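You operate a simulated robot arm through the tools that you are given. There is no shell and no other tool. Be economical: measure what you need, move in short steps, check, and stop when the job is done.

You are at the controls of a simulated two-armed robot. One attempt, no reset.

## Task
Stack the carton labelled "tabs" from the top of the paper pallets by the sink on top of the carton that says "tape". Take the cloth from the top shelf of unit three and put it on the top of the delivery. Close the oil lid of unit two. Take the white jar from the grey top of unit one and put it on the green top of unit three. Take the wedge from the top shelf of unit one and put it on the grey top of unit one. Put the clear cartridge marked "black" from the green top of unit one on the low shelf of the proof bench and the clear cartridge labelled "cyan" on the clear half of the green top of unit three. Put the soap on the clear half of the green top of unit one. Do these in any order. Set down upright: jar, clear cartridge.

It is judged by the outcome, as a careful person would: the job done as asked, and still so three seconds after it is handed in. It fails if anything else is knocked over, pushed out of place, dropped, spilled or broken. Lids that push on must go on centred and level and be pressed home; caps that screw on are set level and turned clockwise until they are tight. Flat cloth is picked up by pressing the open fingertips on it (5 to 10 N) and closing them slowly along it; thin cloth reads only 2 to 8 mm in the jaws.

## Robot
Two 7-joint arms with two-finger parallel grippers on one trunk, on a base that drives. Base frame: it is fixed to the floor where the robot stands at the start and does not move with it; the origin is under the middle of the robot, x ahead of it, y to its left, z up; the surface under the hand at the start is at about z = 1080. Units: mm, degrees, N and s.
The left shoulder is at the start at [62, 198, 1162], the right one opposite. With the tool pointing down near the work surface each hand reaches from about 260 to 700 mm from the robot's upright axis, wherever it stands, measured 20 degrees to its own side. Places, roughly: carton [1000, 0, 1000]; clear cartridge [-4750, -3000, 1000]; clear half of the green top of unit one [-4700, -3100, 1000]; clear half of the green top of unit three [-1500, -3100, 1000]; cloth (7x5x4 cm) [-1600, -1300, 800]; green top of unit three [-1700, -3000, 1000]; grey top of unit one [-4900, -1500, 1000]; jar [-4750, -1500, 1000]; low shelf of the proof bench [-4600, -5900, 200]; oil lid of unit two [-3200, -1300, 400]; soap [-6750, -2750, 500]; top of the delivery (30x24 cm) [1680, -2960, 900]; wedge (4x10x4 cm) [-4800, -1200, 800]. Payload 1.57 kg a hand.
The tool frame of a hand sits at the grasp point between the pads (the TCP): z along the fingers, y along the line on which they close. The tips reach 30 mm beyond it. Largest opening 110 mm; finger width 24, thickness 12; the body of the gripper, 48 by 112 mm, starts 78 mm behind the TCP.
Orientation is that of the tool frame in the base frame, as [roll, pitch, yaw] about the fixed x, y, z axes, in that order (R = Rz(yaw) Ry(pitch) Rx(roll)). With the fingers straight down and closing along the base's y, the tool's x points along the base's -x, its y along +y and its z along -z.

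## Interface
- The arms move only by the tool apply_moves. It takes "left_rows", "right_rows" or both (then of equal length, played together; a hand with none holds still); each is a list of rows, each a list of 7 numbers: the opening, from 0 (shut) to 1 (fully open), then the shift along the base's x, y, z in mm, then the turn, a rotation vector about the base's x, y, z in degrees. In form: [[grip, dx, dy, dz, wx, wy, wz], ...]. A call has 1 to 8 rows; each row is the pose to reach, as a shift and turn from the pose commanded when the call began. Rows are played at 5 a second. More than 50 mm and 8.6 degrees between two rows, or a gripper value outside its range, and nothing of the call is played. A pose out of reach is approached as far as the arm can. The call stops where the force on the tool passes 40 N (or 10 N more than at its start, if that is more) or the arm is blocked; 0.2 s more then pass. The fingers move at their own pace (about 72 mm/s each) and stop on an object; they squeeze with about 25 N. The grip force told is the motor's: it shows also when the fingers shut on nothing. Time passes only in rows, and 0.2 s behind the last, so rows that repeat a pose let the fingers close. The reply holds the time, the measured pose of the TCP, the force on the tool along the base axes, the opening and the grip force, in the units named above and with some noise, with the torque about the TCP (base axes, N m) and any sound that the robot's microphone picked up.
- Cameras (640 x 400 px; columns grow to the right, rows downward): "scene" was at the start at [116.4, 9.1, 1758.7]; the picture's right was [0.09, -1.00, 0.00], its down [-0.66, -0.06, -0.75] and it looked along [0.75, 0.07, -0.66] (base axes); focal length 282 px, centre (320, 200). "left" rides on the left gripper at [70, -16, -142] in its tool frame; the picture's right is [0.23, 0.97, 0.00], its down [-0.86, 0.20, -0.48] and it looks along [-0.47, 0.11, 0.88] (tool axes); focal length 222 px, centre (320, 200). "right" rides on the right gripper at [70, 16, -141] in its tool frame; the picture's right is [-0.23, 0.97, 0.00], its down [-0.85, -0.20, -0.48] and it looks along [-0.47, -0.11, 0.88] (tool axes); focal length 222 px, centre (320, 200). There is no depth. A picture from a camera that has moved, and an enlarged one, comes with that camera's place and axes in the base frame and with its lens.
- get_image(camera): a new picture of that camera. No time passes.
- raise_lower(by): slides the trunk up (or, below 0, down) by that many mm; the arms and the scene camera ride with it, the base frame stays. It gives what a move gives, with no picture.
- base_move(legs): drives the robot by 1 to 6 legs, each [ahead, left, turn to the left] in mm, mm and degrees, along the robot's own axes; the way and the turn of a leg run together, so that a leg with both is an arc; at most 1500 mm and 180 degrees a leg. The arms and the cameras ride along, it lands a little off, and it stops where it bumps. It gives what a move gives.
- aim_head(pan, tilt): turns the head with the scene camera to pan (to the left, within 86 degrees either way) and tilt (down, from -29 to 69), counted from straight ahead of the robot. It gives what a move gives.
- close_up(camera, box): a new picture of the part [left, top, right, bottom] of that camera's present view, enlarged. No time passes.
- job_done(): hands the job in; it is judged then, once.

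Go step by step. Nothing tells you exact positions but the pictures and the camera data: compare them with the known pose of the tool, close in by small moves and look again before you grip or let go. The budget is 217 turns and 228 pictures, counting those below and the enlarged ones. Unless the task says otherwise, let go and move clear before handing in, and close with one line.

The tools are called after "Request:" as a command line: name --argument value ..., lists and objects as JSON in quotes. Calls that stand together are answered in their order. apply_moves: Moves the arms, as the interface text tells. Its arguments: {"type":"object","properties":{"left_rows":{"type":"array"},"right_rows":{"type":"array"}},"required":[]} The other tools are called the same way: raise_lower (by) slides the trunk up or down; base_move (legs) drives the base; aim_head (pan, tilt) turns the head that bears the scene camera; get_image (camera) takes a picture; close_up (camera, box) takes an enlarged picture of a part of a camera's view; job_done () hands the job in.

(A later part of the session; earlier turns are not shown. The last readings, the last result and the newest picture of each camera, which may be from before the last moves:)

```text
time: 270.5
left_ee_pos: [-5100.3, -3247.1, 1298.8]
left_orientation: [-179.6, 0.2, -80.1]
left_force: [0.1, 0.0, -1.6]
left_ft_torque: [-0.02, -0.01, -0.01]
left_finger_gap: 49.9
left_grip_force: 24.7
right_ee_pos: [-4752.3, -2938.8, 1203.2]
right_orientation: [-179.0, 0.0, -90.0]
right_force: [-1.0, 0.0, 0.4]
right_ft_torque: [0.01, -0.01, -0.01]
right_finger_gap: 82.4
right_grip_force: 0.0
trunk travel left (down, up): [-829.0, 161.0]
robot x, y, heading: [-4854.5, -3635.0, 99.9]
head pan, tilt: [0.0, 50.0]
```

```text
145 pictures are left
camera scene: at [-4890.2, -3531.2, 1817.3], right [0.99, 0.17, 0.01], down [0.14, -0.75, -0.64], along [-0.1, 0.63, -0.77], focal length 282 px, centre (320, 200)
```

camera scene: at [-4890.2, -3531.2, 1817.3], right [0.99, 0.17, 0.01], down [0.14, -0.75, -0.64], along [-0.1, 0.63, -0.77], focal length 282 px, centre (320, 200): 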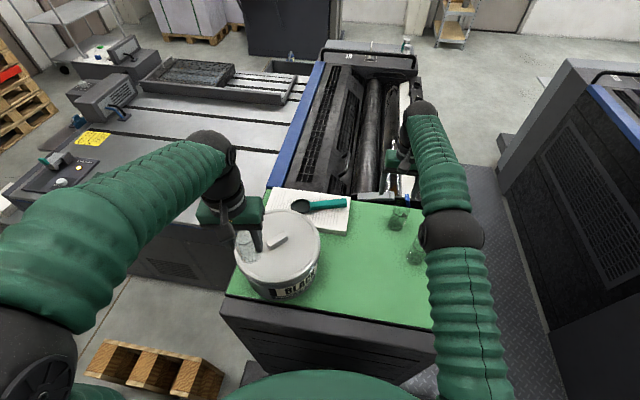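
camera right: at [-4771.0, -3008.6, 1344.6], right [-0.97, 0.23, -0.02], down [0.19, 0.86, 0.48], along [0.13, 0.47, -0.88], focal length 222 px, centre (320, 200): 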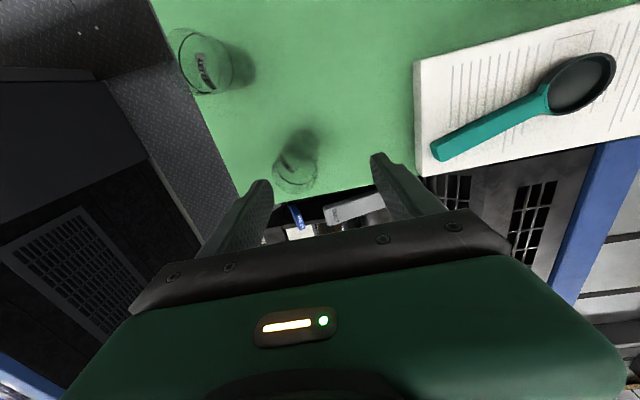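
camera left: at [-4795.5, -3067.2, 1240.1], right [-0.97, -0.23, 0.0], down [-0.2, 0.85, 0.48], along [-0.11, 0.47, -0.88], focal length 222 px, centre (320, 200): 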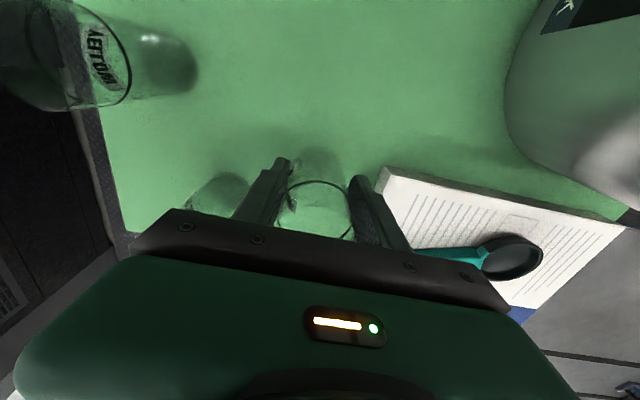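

Settled. CYAN at about (-4722,-2935). Correct and descend partway.

Request:
apply_moves --right_rows '[[0.75, 15, 2, 0, 0, 0.5, 0], [0.75, 31, 4, 0, 0, 1, 0], [0.75, 31, 4, -35, 0, 1, 0], [0.75, 31, 4, -60, 0, 1, 0]]'

Request:
get_image --camera "right"

```text
time: 271.5
left_ee_pos: [-5096.3, -3243.3, 1300.0]
left_orientation: [-179.7, 0.1, -80.4]
left_force: [0.4, 0.4, -1.3]
left_ft_torque: [-0.02, 0.01, 0.02]
left_finger_gap: 50.1
left_grip_force: 25.3
right_ee_pos: [-4716.7, -2932.5, 1138.2]
right_orientation: [-179.9, -0.2, -90.0]
right_force: [0.1, 0.9, -0.3]
right_ft_torque: [-0.05, -0.04, -0.04]
right_finger_gap: 82.6
right_grip_force: 0.1
trunk travel left (down, up): [-829.0, 161.0]
robot x, y, heading: [-4855.1, -3635.1, 100.0]
head pan, tilt: [0.0, 50.0]
```

```text
144 pictures are left
camera right: at [-4732.2, -3001.5, 1281.4], right [-0.97, 0.23, 0.0], down [0.2, 0.86, 0.48], along [0.11, 0.46, -0.88], focal length 222 px, centre (320, 200)
```

right: 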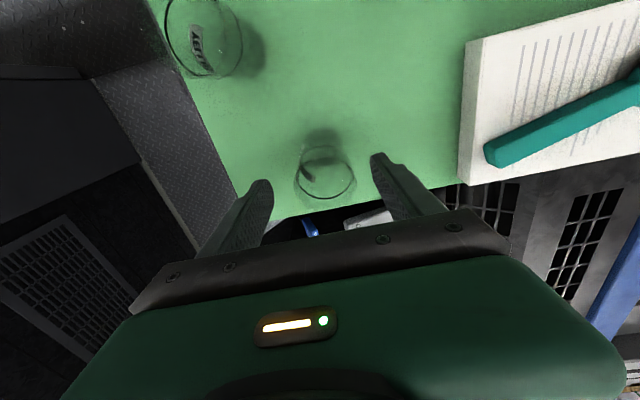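

Request:
apply_moves --right_rows '[[0.75, -4, -5, -20, 0, 0, 0], [0.75, -4, -5, -63, 0, 0, 0], [0.4, -4, -5, -63, 0, 0, 0], [0.3, -4, -5, -63, 0, 0, 0], [0.2, -4, -5, -63, 0, 0, 0], [0.2, -4, -5, -63, 0, 0, 0], [0.2, -4, -5, -53, 0, 0, 0], [0.2, -4, -5, -38, 0, 0, 0]]'

Request:
get_image --camera "right"

```text
time: 273.3
left_ee_pos: [-5096.1, -3245.9, 1298.3]
left_orientation: [-179.7, 0.2, -80.4]
left_force: [-0.1, 0.2, -1.4]
left_ft_torque: [0.01, -0.04, -0.02]
left_finger_gap: 50.0
left_grip_force: 24.8
right_ee_pos: [-4719.6, -2939.9, 1103.5]
right_orientation: [179.9, -0.1, -90.0]
right_force: [0.3, -0.3, -0.8]
right_ft_torque: [-0.03, 0.0, -0.02]
right_finger_gap: 50.5
right_grip_force: 25.0
trunk travel left (down, up): [-829.0, 161.0]
robot x, y, heading: [-4860.6, -3638.2, 99.8]
head pan, tilt: [0.0, 50.0]
```

```text
143 pictures are left
camera right: at [-4735.0, -3008.5, 1244.6], right [-0.97, 0.23, 0.0], down [0.2, 0.86, 0.48], along [0.11, 0.46, -0.88], focal length 222 px, centre (320, 200)
```

right: 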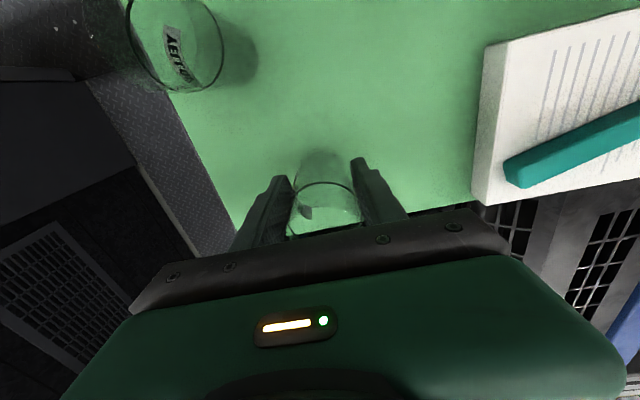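

CYAN held. Lift it clear and retract, then back away and turn toward the proof bench.

Request:
apply_moves --right_rows '[[0.2, 0, -5, 45, 0, 0, 0], [0.2, 0, -10, 90, 0, 0, 0], [0.2, 0, -30, 130, 0, 0, 0], [0.2, 0, -65, 160, 0, 0, 0], [0.2, 0, -105, 180, 0, 0, 0], [0.2, 0, -150, 195, 0, 0, 0], [0.2, 0, -195, 200, 0, 0, 0], [0.2, 0, -235, 200, 0, 0, 0]]'

Request:
base_move --legs '[[-350, 0, 0], [0, 0, 90], [0, 0, 80]]'

Request:
aim_head --pan 0 --tilt 35

Request:
get_image --camera "scene"

```text
time: 275.1
left_ee_pos: [-5095.8, -3248.2, 1301.6]
left_orientation: [-179.7, 0.4, -80.2]
left_force: [-0.1, -0.5, -0.4]
left_ft_torque: [0.0, -0.01, 0.02]
left_finger_gap: 49.9
left_grip_force: 24.6
right_ee_pos: [-4718.7, -3177.5, 1302.0]
right_orientation: [-179.9, 0.0, -90.0]
right_force: [0.1, -1.5, -1.1]
right_ft_torque: [-0.02, -0.02, -0.01]
right_finger_gap: 50.3
right_grip_force: 25.0
trunk travel left (down, up): [-829.0, 161.0]
robot x, y, heading: [-4856.2, -3637.0, 99.9]
head pan, tilt: [0.0, 50.0]
```

```text
time: 284.7
left_ee_pos: [-4607.1, -4397.8, 1298.2]
left_orientation: [-179.5, 0.4, 92.4]
left_force: [0.5, 0.0, -1.5]
left_ft_torque: [0.02, 0.0, 0.04]
left_finger_gap: 49.6
left_grip_force: 24.6
right_ee_pos: [-4989.4, -4420.8, 1302.8]
right_orientation: [-179.9, 0.1, 82.7]
right_force: [0.6, -0.3, -2.0]
right_ft_torque: [0.0, -0.01, 0.0]
right_finger_gap: 48.8
right_grip_force: 25.6
trunk travel left (down, up): [-829.0, 161.0]
robot x, y, heading: [-4795.0, -3982.5, -87.6]
head pan, tilt: [0.0, 50.0]
```

```text
time: 285.5
left_ee_pos: [-4609.1, -4399.1, 1299.4]
left_orientation: [-179.6, 0.5, 92.4]
left_force: [1.5, -0.2, -0.7]
left_ft_torque: [0.02, 0.05, 0.01]
left_finger_gap: 49.5
left_grip_force: 25.8
right_ee_pos: [-4991.5, -4420.7, 1301.8]
right_orientation: [-180.0, 0.0, 82.7]
right_force: [0.1, 0.3, -0.5]
right_ft_torque: [0.04, 0.01, 0.04]
right_finger_gap: 48.9
right_grip_force: 24.6
trunk travel left (down, up): [-829.0, 161.0]
robot x, y, heading: [-4797.1, -3982.6, -87.9]
head pan, tilt: [0.0, 35.0]
```

```text
142 pictures are left
camera scene: at [-4787.1, -4102.7, 1838.3], right [-1.0, -0.04, 0.0], down [-0.03, 0.57, -0.82], along [0.03, -0.82, -0.58], focal length 282 px, centre (320, 200)
```

scene: 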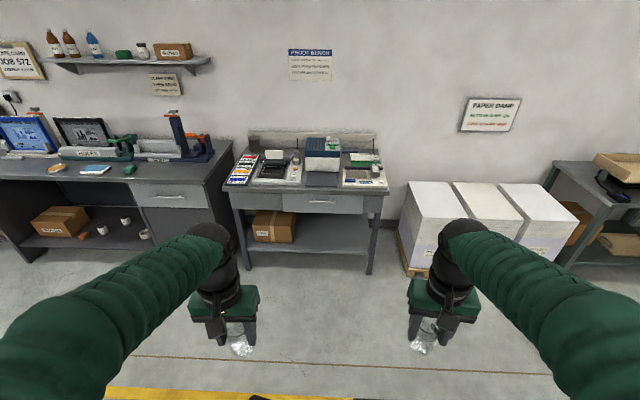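

The proof bench's low shelf has a carton on its left; the right part is clear (x≈-4560..-5100). I'll raise/retract the right hand, drive nearer and lower the trunk.

Request:
apply_moves --right_rows '[[0.2, 0, 25, 35, 0, 0, 1.5], [0.2, 0, 50, 70, 0, 0, 3], [0.2, 0, 75, 105, 0, 0, 5], [0.2, 0, 100, 140, 0, 0, 7], [0.2, 0, 120, 175, 0, 0, 7], [0.2, 0, 120, 200, 0, 0, 7]]'

Request:
base_move --legs '[[0, 0, -2.1], [1067, -183, 0]]'

Request:
raise_lower --by -740

Request:
aim_head --pan 5 --tilt 35

Request:
get_image --camera "scene"

```text
time: 286.9
left_ee_pos: [-4614.5, -4402.2, 1300.5]
left_orientation: [-179.8, 0.2, 92.4]
left_force: [0.2, 0.2, -2.0]
left_ft_torque: [0.05, 0.0, -0.01]
left_finger_gap: 49.4
left_grip_force: 24.9
right_ee_pos: [-4996.9, -4302.9, 1503.3]
right_orientation: [179.8, 0.0, 89.7]
right_force: [-0.1, 0.0, -1.1]
right_ft_torque: [0.01, -0.01, 0.03]
right_finger_gap: 48.5
right_grip_force: 25.2
trunk travel left (down, up): [-829.0, 161.0]
robot x, y, heading: [-4797.3, -3985.9, -87.7]
head pan, tilt: [0.0, 35.0]
```

```text
time: 289.0
left_ee_pos: [-4653.3, -4442.4, 1303.7]
left_orientation: [178.6, 0.6, 88.4]
left_force: [-1.3, 0.8, -1.5]
left_ft_torque: [-0.05, -0.04, 0.01]
left_finger_gap: 49.5
left_grip_force: 24.9
right_ee_pos: [-5033.4, -4318.6, 1494.4]
right_orientation: [178.2, 0.0, 85.6]
right_force: [0.2, 0.7, -1.1]
right_ft_torque: [-0.02, 0.01, -0.02]
right_finger_gap: 48.1
right_grip_force: 25.0
trunk travel left (down, up): [-829.0, 161.0]
robot x, y, heading: [-4773.4, -4023.0, -91.1]
head pan, tilt: [0.0, 35.0]
stopped in leg 2: the robot was blocked; the commanded pose is now the measured one
```

```text
refused: -740 is not a number from -400 to 400
```

```text
time: 289.6
left_ee_pos: [-4628.6, -4450.5, 1300.6]
left_orientation: [179.6, 0.4, 88.8]
left_force: [0.3, -0.3, -1.1]
left_ft_torque: [-0.02, 0.0, -0.05]
left_finger_gap: 49.6
left_grip_force: 25.2
right_ee_pos: [-5007.3, -4327.8, 1498.2]
right_orientation: [179.1, -0.1, 85.9]
right_force: [0.9, 0.0, -0.9]
right_ft_torque: [0.03, -0.01, -0.02]
right_finger_gap: 48.1
right_grip_force: 25.6
trunk travel left (down, up): [-829.0, 161.0]
robot x, y, heading: [-4766.9, -4019.2, -91.0]
head pan, tilt: [5.0, 35.0]
```

```text
141 pictures are left
camera scene: at [-4745.5, -4140.5, 1839.3], right [-1.0, -0.07, 0.01], down [-0.05, 0.57, -0.82], along [0.05, -0.82, -0.57], focal length 282 px, centre (320, 200)
```

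scene: 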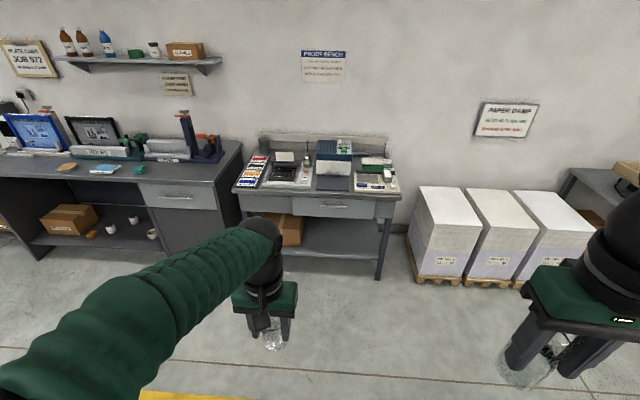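

The base halted crossing something (likely the mat edge). Check the right-hand cartridge and retry straight ahead.

Request:
close_up --camera "scene" --box '[470, 240, 640, 400]'

Request:
base_move --legs '[[300, 0, 0], [700, 0, 1]]'

```text
2.50 times, centred on (555, 320) of scene
camera zoom: at [-4745.5, -4140.5, 1839.3], right [-1.0, -0.07, 0.01], down [-0.05, 0.57, -0.82], along [0.05, -0.82, -0.57], focal length 706 px, centre (-268, -100)
```

zoom: 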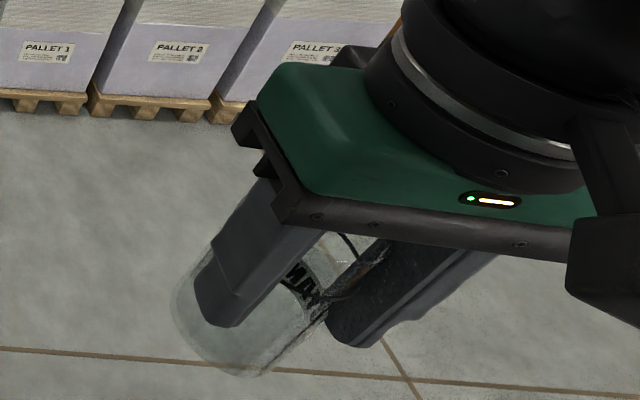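

```text
time: 290.9
left_ee_pos: [-4680.3, -4467.0, 1303.2]
left_orientation: [177.3, 0.4, 84.0]
left_force: [-1.7, 0.5, -1.1]
left_ft_torque: [0.01, -0.05, -0.04]
left_finger_gap: 49.7
left_grip_force: 24.8
right_ee_pos: [-5053.5, -4315.6, 1487.6]
right_orientation: [177.0, -0.1, 81.4]
right_force: [-0.2, 0.3, -1.9]
right_ft_torque: [0.02, 0.0, -0.03]
right_finger_gap: 47.7
right_grip_force: 25.2
trunk travel left (down, up): [-829.0, 161.0]
robot x, y, heading: [-4734.7, -4036.3, -95.6]
head pan, tilt: [5.0, 35.0]
stopped in leg 1: the robot was blocked; the commanded pose is now the measured one
```

Something low blocks the front-right of the base. Look down there.

Request:
aim_head --pan -30 --tilt 69

Request:
get_image --camera "scene"

Request:
get_image --camera "right"

```text
time: 291.9
left_ee_pos: [-4661.2, -4471.8, 1301.4]
left_orientation: [178.1, 0.3, 84.3]
left_force: [-0.5, 0.4, -1.0]
left_ft_torque: [0.03, 0.04, 0.0]
left_finger_gap: 49.4
left_grip_force: 25.4
right_ee_pos: [-5032.0, -4321.1, 1488.7]
right_orientation: [177.7, -0.2, 81.5]
right_force: [0.2, 0.5, -1.3]
right_ft_torque: [0.03, 0.02, -0.04]
right_finger_gap: 48.0
right_grip_force: 24.8
trunk travel left (down, up): [-829.0, 161.0]
robot x, y, heading: [-4735.8, -4035.7, -95.3]
head pan, tilt: [-30.0, 68.8]
```

```text
139 pictures are left
camera scene: at [-4765.5, -4112.9, 1796.0], right [-0.82, 0.58, 0.0], down [0.54, 0.76, -0.36], along [-0.21, -0.3, -0.93], focal length 282 px, centre (320, 200)
```

scene: 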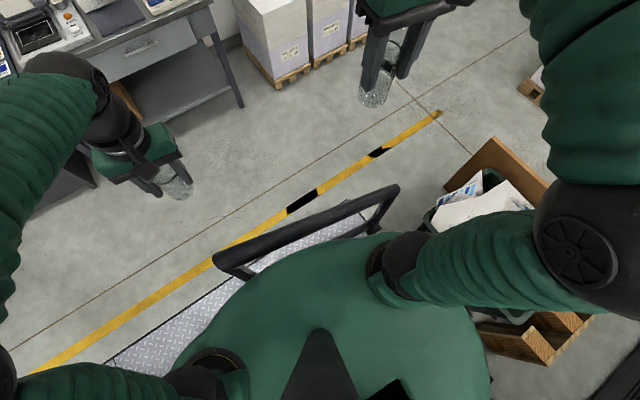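

```text
138 pictures are left
camera right: at [-5011.6, -4254.4, 1632.8], right [0.93, -0.37, 0.04], down [-0.34, -0.82, 0.47], along [-0.14, -0.45, -0.88], focal length 222 px, centre (320, 200)
```

right: 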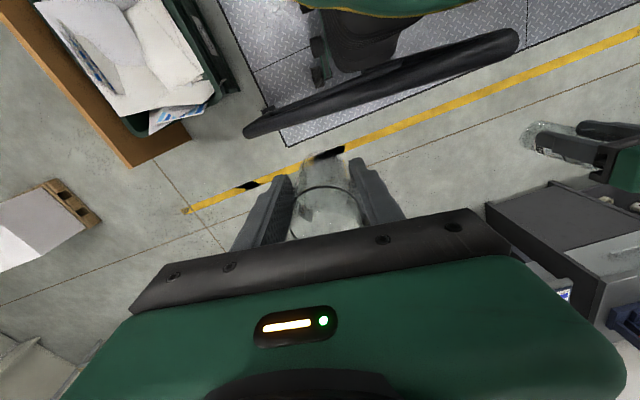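

A black handrail (x≈-5250..-4440, y≈-4340) stands in front. I'll go around its east end.

Request:
base_move --legs '[[-80, 0, 0], [0, 0, 5.3], [0, 850, 0]]'

Request:
aim_head --pan -35 --tilt 55

Request:
get_image --camera "scene"

```text
time: 297.6
left_ee_pos: [-3762.1, -4381.0, 1300.0]
left_orientation: [178.0, 0.2, 90.2]
left_force: [-0.4, -0.5, -1.5]
left_ft_torque: [0.02, -0.01, -0.01]
left_finger_gap: 49.3
left_grip_force: 25.2
right_ee_pos: [-4149.6, -4270.2, 1487.5]
right_orientation: [177.5, -0.3, 87.4]
right_force: [-0.4, -0.9, -1.7]
right_ft_torque: [0.04, 0.01, 0.0]
right_finger_gap: 47.6
right_grip_force: 25.0
trunk travel left (down, up): [-829.0, 161.0]
robot x, y, heading: [-3879.1, -3951.6, -89.4]
head pan, tilt: [-30.0, 68.8]
```

```text
time: 298.3
left_ee_pos: [-3760.9, -4380.3, 1300.1]
left_orientation: [178.1, 0.3, 90.3]
left_force: [1.3, 0.2, -1.0]
left_ft_torque: [0.0, 0.02, 0.0]
left_finger_gap: 49.7
left_grip_force: 24.9
right_ee_pos: [-4147.4, -4270.6, 1488.1]
right_orientation: [177.7, -0.3, 87.5]
right_force: [0.3, 0.8, -2.0]
right_ft_torque: [0.01, 0.02, -0.02]
right_finger_gap: 47.6
right_grip_force: 24.8
trunk travel left (down, up): [-829.0, 161.0]
robot x, y, heading: [-3877.6, -3957.3, -89.4]
head pan, tilt: [-35.0, 55.0]
```

```text
137 pictures are left
camera scene: at [-3920.1, -4046.5, 1810.0], right [-0.82, 0.57, 0.0], down [0.46, 0.68, -0.57], along [-0.32, -0.47, -0.82], focal length 282 px, centre (320, 200)
```

scene: 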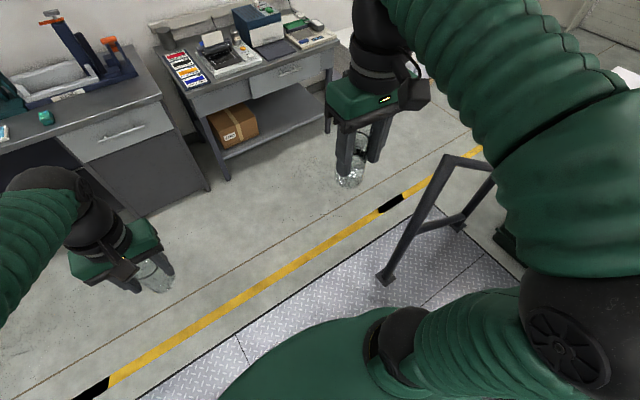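

Request:
base_move --legs '[[990, 0, -0.6], [0, -1080, 0]]'

Request:
raise_lower --by -400

Request:
raise_lower --by -340

Request:
aim_head --pan 10 --tilt 40

Request:
get_image --camera "scene"

Request:
get_image --camera "left"

```text
time: 308.5
left_ee_pos: [-4847.5, -5344.5, 1300.3]
left_orientation: [178.1, 0.2, 87.7]
left_force: [-0.5, -0.4, -1.3]
left_ft_torque: [0.05, -0.02, -0.03]
left_finger_gap: 49.1
left_grip_force: 24.9
right_ee_pos: [-5225.9, -5215.0, 1488.9]
right_orientation: [177.8, -0.3, 84.9]
right_force: [0.7, -0.1, -1.6]
right_ft_torque: [0.05, -0.02, 0.01]
right_finger_gap: 47.3
right_grip_force: 25.1
trunk travel left (down, up): [-829.0, 161.0]
robot x, y, heading: [-4946.3, -4911.6, -92.1]
head pan, tilt: [-35.0, 55.0]
```

```text
time: 312.4
left_ee_pos: [-4849.1, -5342.5, 901.0]
left_orientation: [178.1, 0.2, 87.6]
left_force: [0.3, 0.1, -1.2]
left_ft_torque: [0.0, -0.03, 0.0]
left_finger_gap: 49.3
left_grip_force: 25.4
right_ee_pos: [-5228.0, -5214.6, 1088.2]
right_orientation: [177.7, -0.3, 84.8]
right_force: [-0.4, 0.6, -1.8]
right_ft_torque: [-0.02, 0.0, -0.01]
right_finger_gap: 47.1
right_grip_force: 25.2
trunk travel left (down, up): [-429.0, 561.0]
robot x, y, heading: [-4943.3, -4915.4, -92.0]
head pan, tilt: [-35.0, 55.0]
```

```text
time: 315.7
left_ee_pos: [-4848.6, -5343.2, 560.3]
left_orientation: [178.0, 0.2, 87.7]
left_force: [-0.2, 0.4, -1.7]
left_ft_torque: [0.04, -0.01, 0.01]
left_finger_gap: 49.0
left_grip_force: 24.7
right_ee_pos: [-5228.2, -5213.9, 748.1]
right_orientation: [177.7, -0.3, 84.8]
right_force: [-0.1, -1.5, -1.5]
right_ft_torque: [0.01, 0.01, 0.0]
right_finger_gap: 47.0
right_grip_force: 24.8
trunk travel left (down, up): [-89.0, 901.0]
robot x, y, heading: [-4945.3, -4911.0, -91.8]
head pan, tilt: [-35.0, 55.0]
```

```text
time: 316.8
left_ee_pos: [-4847.9, -5343.9, 559.9]
left_orientation: [178.1, 0.1, 87.6]
left_force: [1.4, 0.0, -1.6]
left_ft_torque: [0.06, 0.03, 0.0]
left_finger_gap: 49.1
left_grip_force: 25.0
right_ee_pos: [-5227.9, -5213.5, 749.0]
right_orientation: [177.6, -0.3, 84.7]
right_force: [-0.2, 0.4, -1.0]
right_ft_torque: [0.05, 0.0, 0.04]
right_finger_gap: 47.1
right_grip_force: 25.0
trunk travel left (down, up): [-89.0, 901.0]
robot x, y, heading: [-4947.2, -4912.4, -92.0]
head pan, tilt: [10.0, 40.0]
```

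```text
136 pictures are left
camera scene: at [-4936.8, -5029.1, 1090.7], right [-0.99, -0.14, 0.0], down [-0.09, 0.64, -0.77], along [0.11, -0.76, -0.64], focal length 282 px, centre (320, 200)
```

scene: 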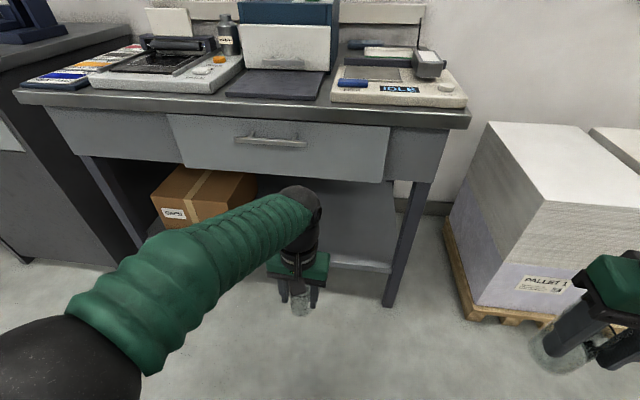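

```text
135 pictures are left
camera left: at [-4866.4, -5271.2, 700.1], right [0.98, 0.19, 0.03], down [0.15, -0.86, 0.49], along [0.12, -0.47, -0.87], focal length 222 px, centre (320, 200)
```

left: 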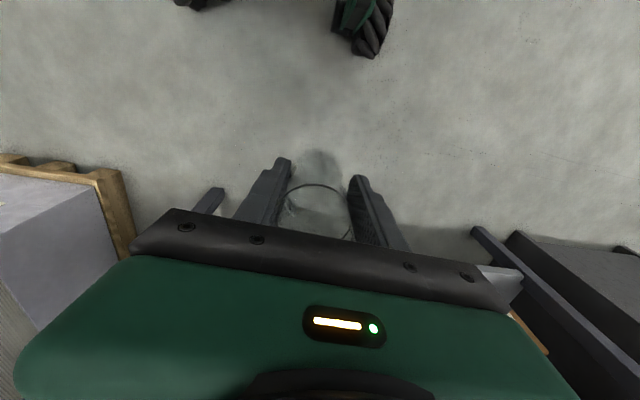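

The low shelf is at about z=200 with the drawer bottom at ≈635: room for the hand (~270 tall). Level the left hand and lower it in front, then drive in.

Request:
apply_moves --left_rows '[[0.2, 0, 0, -40, 0, 0.7, 1], [0.2, 0, 0, -80, 0, 1.4, 2], [0.2, 0, 0, -120, 0, 2, 2.4], [0.2, 0, 0, -160, 0, 2, 2.4], [0.2, 0, 0, -200, 0, 2, 2.4], [0.2, 0, 0, -245, 0, 2, 2.4]]'

Request:
get_image --camera "scene"

Request:
get_image --camera "left"

```text
time: 318.2
left_ee_pos: [-4849.6, -5344.5, 312.9]
left_orientation: [-179.9, 0.3, 90.1]
left_force: [-0.1, 0.3, -1.6]
left_ft_torque: [0.01, 0.02, 0.02]
left_finger_gap: 49.1
left_grip_force: 25.5
right_ee_pos: [-5227.6, -5214.7, 748.1]
right_orientation: [177.6, -0.4, 84.8]
right_force: [0.4, 0.9, -1.4]
right_ft_torque: [0.04, -0.01, 0.02]
right_finger_gap: 47.1
right_grip_force: 25.0
trunk travel left (down, up): [-89.0, 901.0]
robot x, y, heading: [-4944.0, -4915.2, -92.1]
head pan, tilt: [10.0, 40.0]
```

```text
134 pictures are left
camera scene: at [-4936.8, -5029.8, 1090.7], right [-0.99, -0.14, 0.0], down [-0.09, 0.64, -0.76], along [0.11, -0.76, -0.64], focal length 282 px, centre (320, 200)
```

scene: 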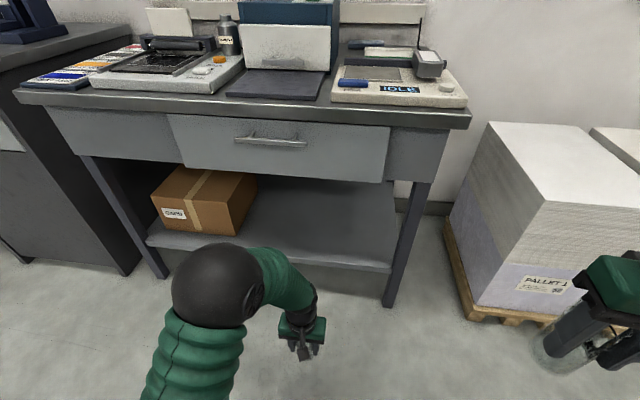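

```text
133 pictures are left
camera left: at [-4865.1, -5272.8, 453.3], right [0.97, 0.23, 0.0], down [0.2, -0.85, 0.48], along [0.11, -0.47, -0.88], focal length 222 px, centre (320, 200)
```

left: 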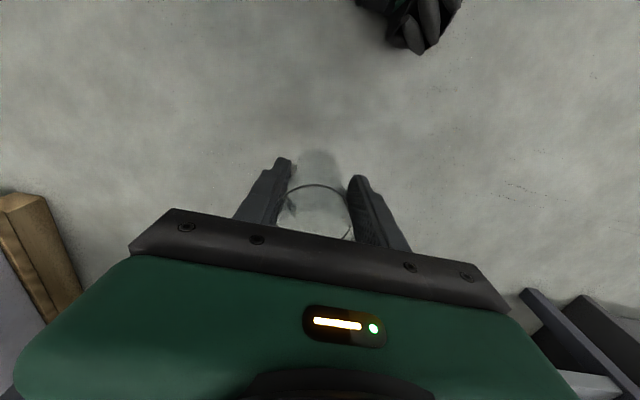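

Request:
base_move --legs '[[230, -20, 2]]'

Request:
get_image --camera "scene"

Request:
get_image --camera "left"

```text
time: 319.9
left_ee_pos: [-4856.8, -5564.4, 313.7]
left_orientation: [-179.9, 0.2, 92.2]
left_force: [0.2, 0.0, -0.9]
left_ft_torque: [0.04, -0.02, 0.02]
left_finger_gap: 49.3
left_grip_force: 24.6
right_ee_pos: [-5240.8, -5450.4, 748.9]
right_orientation: [177.6, -0.4, 87.0]
right_force: [0.2, -0.1, -1.9]
right_ft_torque: [0.01, -0.01, 0.02]
right_finger_gap: 46.8
right_grip_force: 25.2
trunk travel left (down, up): [-89.0, 901.0]
robot x, y, heading: [-4968.1, -5137.0, -90.0]
head pan, tilt: [10.0, 40.0]
```

```text
132 pictures are left
camera scene: at [-4956.2, -5254.7, 1090.6], right [-0.98, -0.18, 0.0], down [-0.11, 0.63, -0.76], along [0.14, -0.75, -0.64], focal length 282 px, centre (320, 200)
```

scene: 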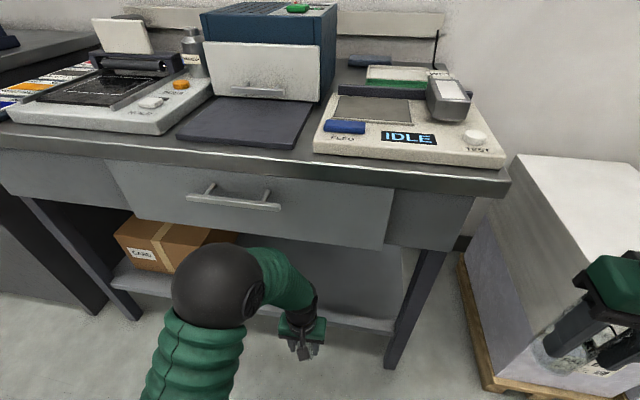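

```text
131 pictures are left
camera left: at [-4875.4, -5494.9, 453.7], right [0.96, 0.26, 0.0], down [0.23, -0.84, 0.48], along [0.13, -0.47, -0.88], focal length 222 px, centre (320, 200)
```

left: 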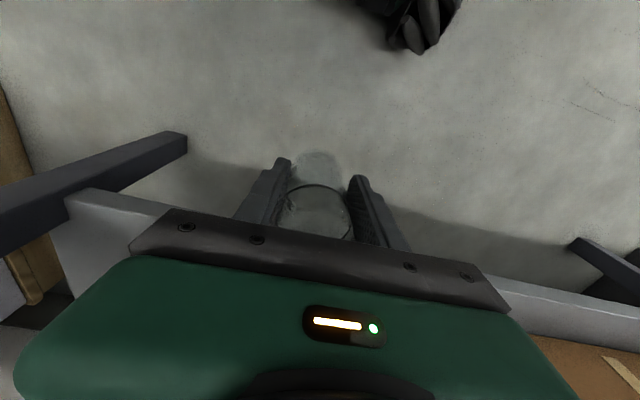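

The shelf front edge is at y≈-5700. Extend the hand in at this height, then look.

Request:
apply_moves --left_rows '[[0.2, 3, -40, 0, 0, 0, -1], [0.2, 6, -80, 0, 0, 0, -2], [0.2, 9, -120, 0, 0, 0, -2], [0.2, 12, -160, 0, 0, 0, -2], [0.2, 15, -205, 0, 0, 0, -2]]'

Request:
get_image --camera "scene"

Request:
get_image --camera "left"

```text
time: 321.3
left_ee_pos: [-4834.8, -5709.1, 281.4]
left_orientation: [179.5, -6.6, 90.2]
left_force: [32.0, 14.5, 320.7]
left_ft_torque: [-2.28, 7.7, 1.01]
left_finger_gap: 47.6
left_grip_force: 24.7
right_ee_pos: [-5234.4, -5437.6, 748.7]
right_orientation: [177.8, -0.2, 87.6]
right_force: [0.1, 1.7, -0.4]
right_ft_torque: [-0.09, -0.01, 0.03]
right_finger_gap: 46.8
right_grip_force: 25.0
trunk travel left (down, up): [-89.0, 901.0]
robot x, y, heading: [-4968.8, -5120.5, -88.9]
head pan, tilt: [10.0, 40.0]
stopped in row 5 (left hand): the arm was blocked; the commanded pose is now the measured one
```

```text
130 pictures are left
camera scene: at [-4951.5, -5232.2, 1092.6], right [-0.98, -0.19, 0.0], down [-0.12, 0.63, -0.77], along [0.14, -0.76, -0.64], focal length 282 px, centre (320, 200)
```

scene: 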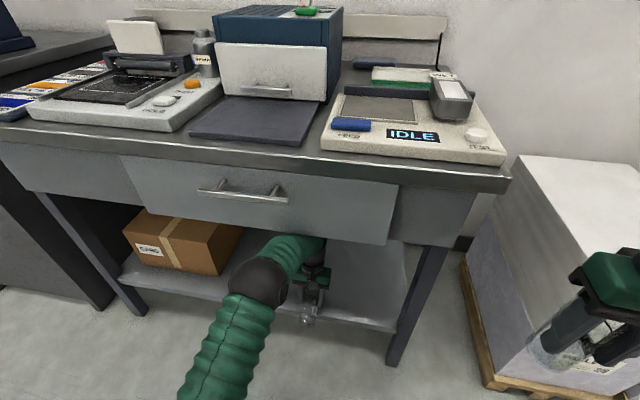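

```text
129 pictures are left
camera left: at [-4851.6, -5655.8, 428.7], right [0.97, 0.23, 0.04], down [0.2, -0.9, 0.38], along [0.12, -0.36, -0.92], focal length 222 px, centre (320, 200)
```

left: 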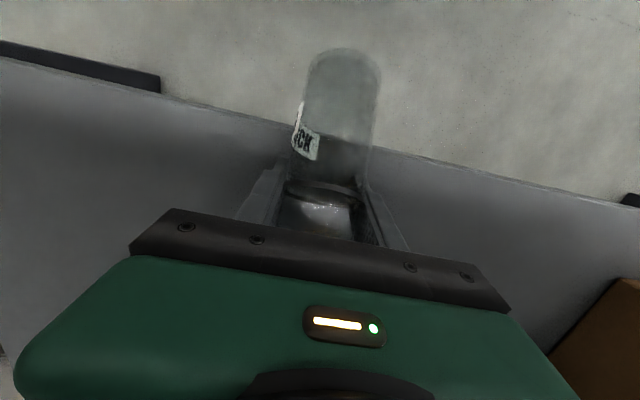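

The cartridge bottom hit the shelf edge (shelf is really z≈240) and swung about 90° in the grip, still held. Back the hand out carefully.

Request:
apply_moves --left_rows '[[0.2, 0, 10, 12, 0, 0, 0], [0.2, 0, 40, 15, 0, 0, 0], [0.2, 0, 80, 15, 0, 0, 0], [0.2, 0, 120, 15, 0, 0, 0], [0.2, 0, 160, 15, 0, 0, 0]]'

Request:
get_image --camera "left"

Request:
get_image --camera "scene"

```text
time: 321.6
left_ee_pos: [-4833.6, -5709.2, 280.5]
left_orientation: [179.5, -6.6, 90.1]
left_force: [15.3, -4.9, 165.6]
left_ft_torque: [-1.63, 4.09, 0.41]
left_finger_gap: 47.8
left_grip_force: 24.9
right_ee_pos: [-5233.6, -5438.4, 748.2]
right_orientation: [177.8, -0.4, 87.6]
right_force: [0.1, -0.3, -0.4]
right_ft_torque: [0.05, 0.0, 0.0]
right_finger_gap: 46.6
right_grip_force: 25.3
trunk travel left (down, up): [-89.0, 901.0]
robot x, y, heading: [-4965.8, -5120.8, -89.3]
head pan, tilt: [10.0, 40.0]
stopped in row 1 (left hand): the force on the tool passed its limit at 434 N (the readings are from after the stop); the commanded pose is now the measured one
```

```text
128 pictures are left
camera left: at [-4851.5, -5655.7, 428.7], right [0.97, 0.23, 0.04], down [0.2, -0.9, 0.38], along [0.12, -0.36, -0.92], focal length 222 px, centre (320, 200)
```

left: 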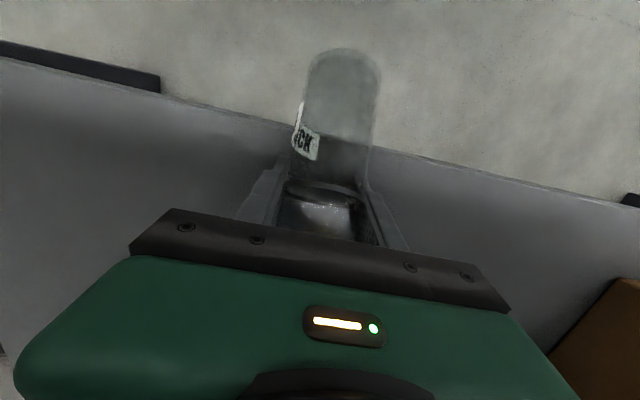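

```text
127 pictures are left
camera scene: at [-4951.0, -5233.2, 1091.7], right [-0.98, -0.19, 0.0], down [-0.12, 0.63, -0.77], along [0.14, -0.75, -0.64], focal length 282 px, centre (320, 200)
```

scene: 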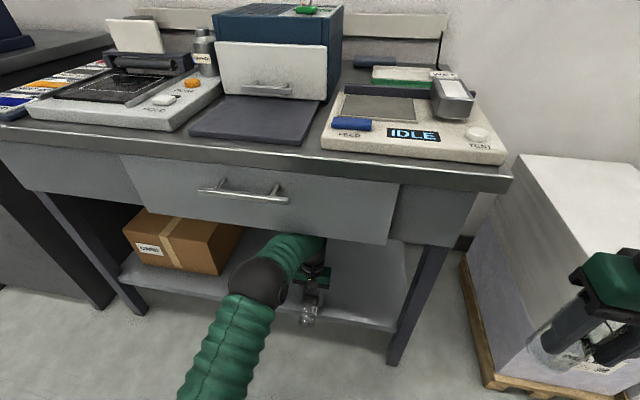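

The hand is pressing down on the shelf edge. I'll relieve it with the trunk, raising a few mm.

Request:
raise_lower --by 8

```text
time: 321.9
left_ee_pos: [-4834.1, -5708.6, 281.3]
left_orientation: [179.4, -6.5, 90.1]
left_force: [11.3, -6.1, 119.9]
left_ft_torque: [-1.29, 3.0, 0.24]
left_finger_gap: 47.7
left_grip_force: 25.1
right_ee_pos: [-5234.1, -5439.0, 749.9]
right_orientation: [177.8, -0.5, 87.7]
right_force: [0.5, 0.9, -1.4]
right_ft_torque: [0.02, -0.01, -0.02]
right_finger_gap: 46.7
right_grip_force: 24.9
trunk travel left (down, up): [-90.0, 900.0]
robot x, y, heading: [-4969.1, -5125.8, -89.3]
head pan, tilt: [10.0, 40.0]
stopped: the force on the tool passed its limit at 202 N (the readings are from after the stop); the commanded pose is now the measured one
```

Request:
raise_lower --by 10

Request:
raise_lower --by 10

```text
time: 322.1
left_ee_pos: [-4833.8, -5708.7, 281.9]
left_orientation: [179.5, -6.6, 90.1]
left_force: [8.9, -6.5, 98.9]
left_ft_torque: [-1.08, 2.47, 0.1]
left_finger_gap: 47.8
left_grip_force: 25.3
right_ee_pos: [-5233.5, -5438.8, 748.9]
right_orientation: [177.8, -0.4, 87.7]
right_force: [-0.5, 0.1, -1.9]
right_ft_torque: [0.05, -0.04, -0.03]
right_finger_gap: 47.0
right_grip_force: 25.2
trunk travel left (down, up): [-91.0, 899.0]
robot x, y, heading: [-4964.8, -5119.7, -89.4]
head pan, tilt: [10.0, 40.0]
stopped: the force on the tool passed its limit at 160 N (the readings are from after the stop); the commanded pose is now the measured one
```

```text
time: 322.4
left_ee_pos: [-4833.0, -5709.4, 280.7]
left_orientation: [179.6, -6.3, 90.1]
left_force: [8.9, -6.1, 99.8]
left_ft_torque: [-1.14, 2.52, 0.09]
left_finger_gap: 47.9
left_grip_force: 24.8
right_ee_pos: [-5232.9, -5438.0, 749.7]
right_orientation: [177.8, -0.6, 87.7]
right_force: [-0.5, -0.4, -1.9]
right_ft_torque: [0.04, 0.0, -0.01]
right_finger_gap: 46.6
right_grip_force: 24.5
trunk travel left (down, up): [-91.0, 899.0]
robot x, y, heading: [-4967.7, -5119.0, -89.2]
head pan, tilt: [10.0, 40.0]
stopped: the force on the tool passed its limit at 136 N (the readings are from after the stop); the commanded pose is now the measured one
```

Raising increases the load: the forearm may be levered against the drawer's edge. Try lowering the trunk slightly instead.

Request:
raise_lower --by -5

```text
time: 322.9
left_ee_pos: [-4834.0, -5709.5, 282.0]
left_orientation: [179.3, -6.3, 90.2]
left_force: [5.4, 14.1, 40.7]
left_ft_torque: [0.04, 0.98, -0.3]
left_finger_gap: 47.6
left_grip_force: 24.8
right_ee_pos: [-5235.6, -5438.4, 746.1]
right_orientation: [177.7, -0.4, 87.7]
right_force: [-0.1, 0.8, -1.7]
right_ft_torque: [0.02, 0.0, -0.01]
right_finger_gap: 47.0
right_grip_force: 24.7
trunk travel left (down, up): [-86.0, 904.0]
robot x, y, heading: [-4967.0, -5121.7, -89.2]
head pan, tilt: [10.0, 40.0]
```

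That helps. A bit more, then back the base straight out.

Request:
raise_lower --by -4

Request:
base_move --legs '[[-60, 0, 0]]'

Request:
get_image --camera "left"

```text
time: 323.3
left_ee_pos: [-4833.4, -5709.3, 281.2]
left_orientation: [179.4, -6.4, 90.2]
left_force: [2.7, 14.9, 28.7]
left_ft_torque: [0.15, 0.76, -0.3]
left_finger_gap: 48.0
left_grip_force: 25.1
right_ee_pos: [-5234.8, -5437.7, 745.1]
right_orientation: [177.7, -0.5, 87.7]
right_force: [-0.7, 0.0, -1.3]
right_ft_torque: [0.03, -0.02, -0.03]
right_finger_gap: 46.6
right_grip_force: 25.5
trunk travel left (down, up): [-86.0, 904.0]
robot x, y, heading: [-4966.1, -5120.7, -89.0]
head pan, tilt: [10.0, 40.0]
stopped: the force on the tool passed its limit at 58 N (the readings are from after the stop); the commanded pose is now the measured one
```

```text
time: 324.2
left_ee_pos: [-4834.5, -5651.2, 277.2]
left_orientation: [179.4, -6.6, 90.2]
left_force: [0.7, -0.4, -1.3]
left_ft_torque: [-0.09, 0.01, 0.0]
left_finger_gap: 48.0
left_grip_force: 25.0
right_ee_pos: [-5235.5, -5381.6, 743.0]
right_orientation: [177.8, -0.7, 87.7]
right_force: [0.2, 0.1, -1.7]
right_ft_torque: [0.0, 0.02, 0.02]
right_finger_gap: 46.8
right_grip_force: 24.9
trunk travel left (down, up): [-86.0, 904.0]
robot x, y, heading: [-4968.2, -5064.5, -89.4]
head pan, tilt: [10.0, 40.0]
```

```text
126 pictures are left
camera left: at [-4852.2, -5596.9, 424.3], right [0.97, 0.23, 0.04], down [0.2, -0.9, 0.38], along [0.12, -0.36, -0.92], focal length 222 px, centre (320, 200)
```

left: 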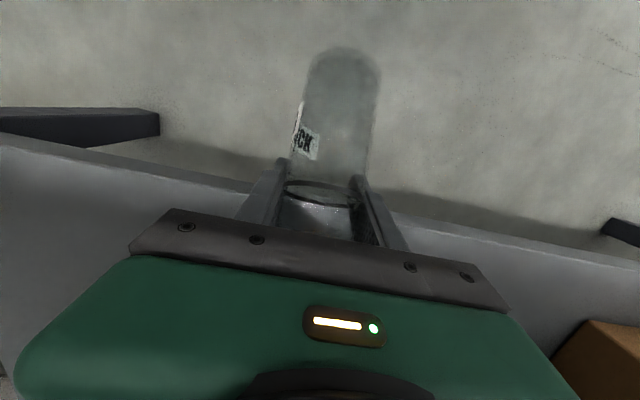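

Free again. Back up further, then rotate the hand so the fingers point forward and the cartridge becomes upright.

Request:
base_move --legs '[[-160, 0, 0]]'

Request:
apply_moves --left_rows '[[0.2, 0, 0, 20, -8, 0, 0], [0.2, 0, 0, 40, -16, 0, 0], [0.2, 0, 0, 60, -24, 0, 0], [0.2, 0, 0, 80, -32, 0, 0], [0.2, 0, 0, 100, -40, 0, 0], [0.2, 0, 0, 110, -48, 0, 0]]'

Request:
get_image --camera "scene"

```text
time: 325.7
left_ee_pos: [-4836.4, -5493.2, 277.0]
left_orientation: [179.3, -6.7, 90.2]
left_force: [0.4, 0.2, -1.4]
left_ft_torque: [-0.03, -0.04, 0.01]
left_finger_gap: 47.8
left_grip_force: 24.7
right_ee_pos: [-5237.0, -5222.5, 744.0]
right_orientation: [177.7, -0.6, 87.8]
right_force: [1.1, 0.1, -0.8]
right_ft_torque: [0.02, 0.02, 0.01]
right_finger_gap: 46.8
right_grip_force: 25.0
trunk travel left (down, up): [-86.0, 904.0]
robot x, y, heading: [-4968.6, -4905.5, -89.0]
head pan, tilt: [10.0, 40.0]
```

```text
time: 327.1
left_ee_pos: [-4836.8, -5492.0, 388.4]
left_orientation: [179.6, 41.5, 90.3]
left_force: [-0.2, 0.7, -2.2]
left_ft_torque: [-0.03, 0.02, -0.02]
left_finger_gap: 47.9
left_grip_force: 25.3
right_ee_pos: [-5238.0, -5221.4, 743.8]
right_orientation: [177.6, -0.5, 87.7]
right_force: [0.3, 0.5, -1.2]
right_ft_torque: [0.0, 0.01, -0.01]
right_finger_gap: 46.4
right_grip_force: 25.3
trunk travel left (down, up): [-86.0, 904.0]
robot x, y, heading: [-4970.8, -4904.1, -89.1]
head pan, tilt: [10.0, 40.0]
```

```text
125 pictures are left
camera scene: at [-4955.6, -5019.7, 1087.9], right [-0.98, -0.19, 0.0], down [-0.12, 0.63, -0.77], along [0.15, -0.75, -0.64], focal length 282 px, centre (320, 200)
```

scene: 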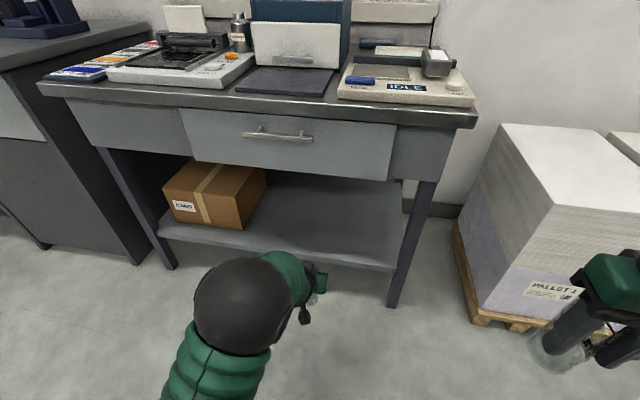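

Request:
apply_moves --left_rows '[[0.2, -20, 0, 10, -8, 0, 0], [0.2, -40, 0, 20, -16, 0, 0], [0.2, -60, 0, 30, -24, 0, 0], [0.2, -80, 0, 40, -32, 0, 0], [0.2, -80, 0, 40, -32, 0, 0]]'

Request:
aim_head --pan 0 --tilt 55

Request:
get_image --camera "scene"

Request:
get_image --camera "left"

```text
time: 327.9
left_ee_pos: [-4807.1, -5511.8, 434.3]
left_orientation: [-176.1, 68.1, 104.5]
left_force: [-0.3, -0.7, -0.9]
left_ft_torque: [0.02, 0.0, 0.02]
left_finger_gap: 47.9
left_grip_force: 25.2
right_ee_pos: [-5237.9, -5221.7, 742.6]
right_orientation: [177.7, -0.4, 87.8]
right_force: [-0.5, -1.4, -1.3]
right_ft_torque: [0.02, 0.0, 0.0]
right_finger_gap: 46.4
right_grip_force: 25.1
trunk travel left (down, up): [-86.0, 904.0]
robot x, y, heading: [-4968.2, -4903.2, -89.1]
head pan, tilt: [10.0, 40.0]
stopped in row 4 (left hand): the arm was blocked; the commanded pose is now the measured one
```

```text
time: 328.7
left_ee_pos: [-4807.7, -5511.5, 432.3]
left_orientation: [-176.5, 68.0, 104.1]
left_force: [0.4, 0.1, -1.4]
left_ft_torque: [0.0, -0.01, -0.01]
left_finger_gap: 48.0
left_grip_force: 24.9
right_ee_pos: [-5237.0, -5221.9, 743.4]
right_orientation: [177.8, -0.4, 87.7]
right_force: [-0.3, -1.3, -1.4]
right_ft_torque: [0.03, -0.02, 0.0]
right_finger_gap: 46.2
right_grip_force: 25.0
trunk travel left (down, up): [-86.0, 904.0]
robot x, y, heading: [-4972.1, -4903.1, -89.2]
head pan, tilt: [0.0, 55.0]
```

```text
124 pictures are left
camera scene: at [-4970.3, -5008.3, 1066.7], right [-1.0, -0.02, 0.0], down [-0.01, 0.82, -0.57], along [0.01, -0.57, -0.82], focal length 282 px, centre (320, 200)
```

scene: 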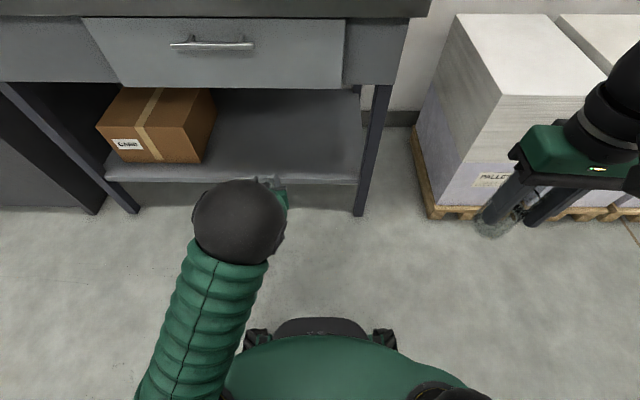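

```text
123 pictures are left
camera left: at [-4852.6, -5359.4, 421.1], right [0.94, 0.26, -0.23], down [0.19, 0.16, 0.97], along [0.29, -0.95, 0.1], focal length 222 px, centre (320, 200)
```

left: 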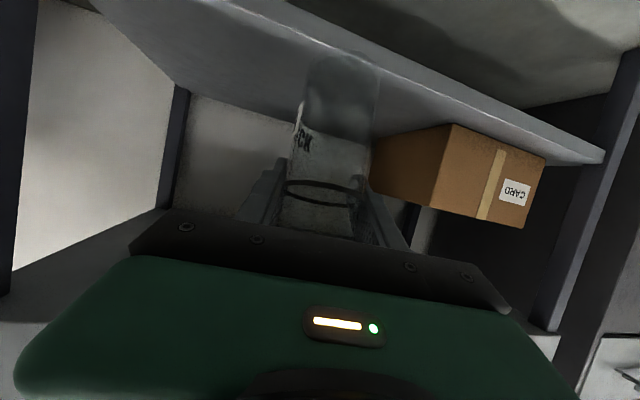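

The arm can't pitch further this way, but the hand is now mostly horizontal. View the cartridge from the right hand's camera.

Request:
close_up --camera "right" --box '[440, 60, 640, 260]'

```text
2.00 times, centred on (540, 160) of right
camera zoom: at [-5223.9, -5152.9, 886.9], right [0.96, -0.27, 0.04], down [-0.25, -0.85, 0.46], along [-0.09, -0.46, -0.89], focal length 444 px, centre (-120, 280)
```

zoom: 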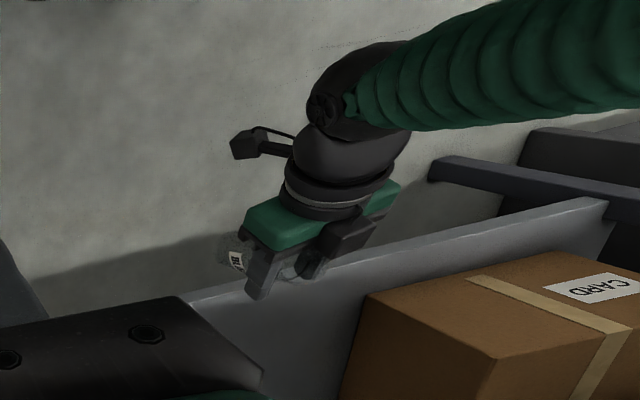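

Request:
close_up --camera "right" --box '[495, 160, 565, 230]'

```text
5.71 times, centred on (530, 195) of right
camera zoom: at [-5223.9, -5152.9, 886.9], right [0.96, -0.27, 0.04], down [-0.25, -0.85, 0.46], along [-0.09, -0.46, -0.89], focal length 1269 px, centre (-880, 229)
```

zoom: 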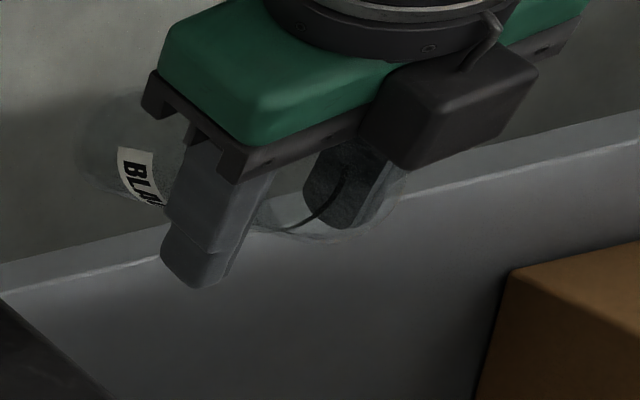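

From here the cartridge looks upright again, with its bottom ~85 mm below the TCP. Keep this hand orientation and drive the hand in over the shelf.

Request:
base_move --legs '[[235, 0, 0]]'

Request:
get_image --camera "left"

Request:
close_up --camera "right" --box '[480, 140, 600, 240]'

```text
time: 330.5
left_ee_pos: [-4805.0, -5753.8, 432.6]
left_orientation: [-176.6, 68.0, 103.8]
left_force: [0.0, 0.1, -1.8]
left_ft_torque: [-0.01, 0.0, -0.05]
left_finger_gap: 48.0
left_grip_force: 25.4
right_ee_pos: [-5233.9, -5463.9, 744.2]
right_orientation: [177.7, -0.5, 87.7]
right_force: [0.3, 0.4, -1.7]
right_ft_torque: [0.02, -0.01, 0.04]
right_finger_gap: 46.3
right_grip_force: 25.1
trunk travel left (down, up): [-86.0, 904.0]
robot x, y, heading: [-4969.6, -5145.1, -89.2]
head pan, tilt: [0.0, 55.0]
```

```text
120 pictures are left
camera left: at [-4849.4, -5601.4, 420.5], right [0.94, 0.26, -0.23], down [0.19, 0.16, 0.97], along [0.29, -0.95, 0.1], focal length 222 px, centre (320, 200)
```

left: 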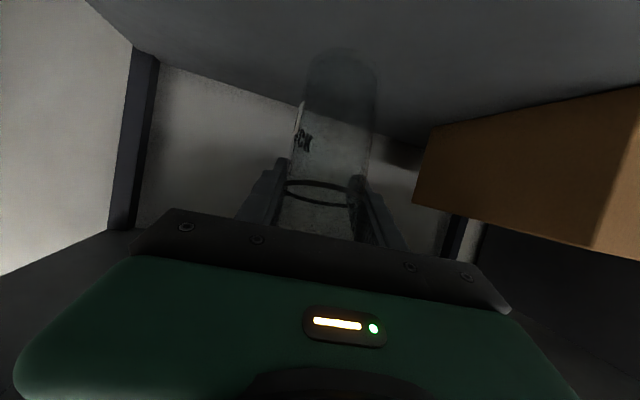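

```text
4.00 times, centred on (540, 190) of right
camera zoom: at [-5220.8, -5394.6, 887.0], right [0.96, -0.27, 0.04], down [-0.25, -0.85, 0.46], along [-0.09, -0.45, -0.89], focal length 888 px, centre (-560, 240)
```

zoom: 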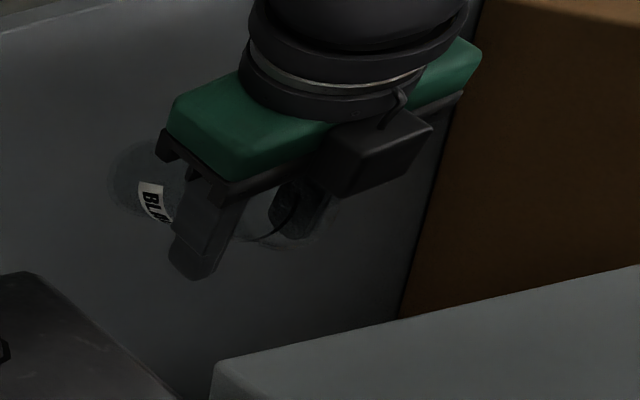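

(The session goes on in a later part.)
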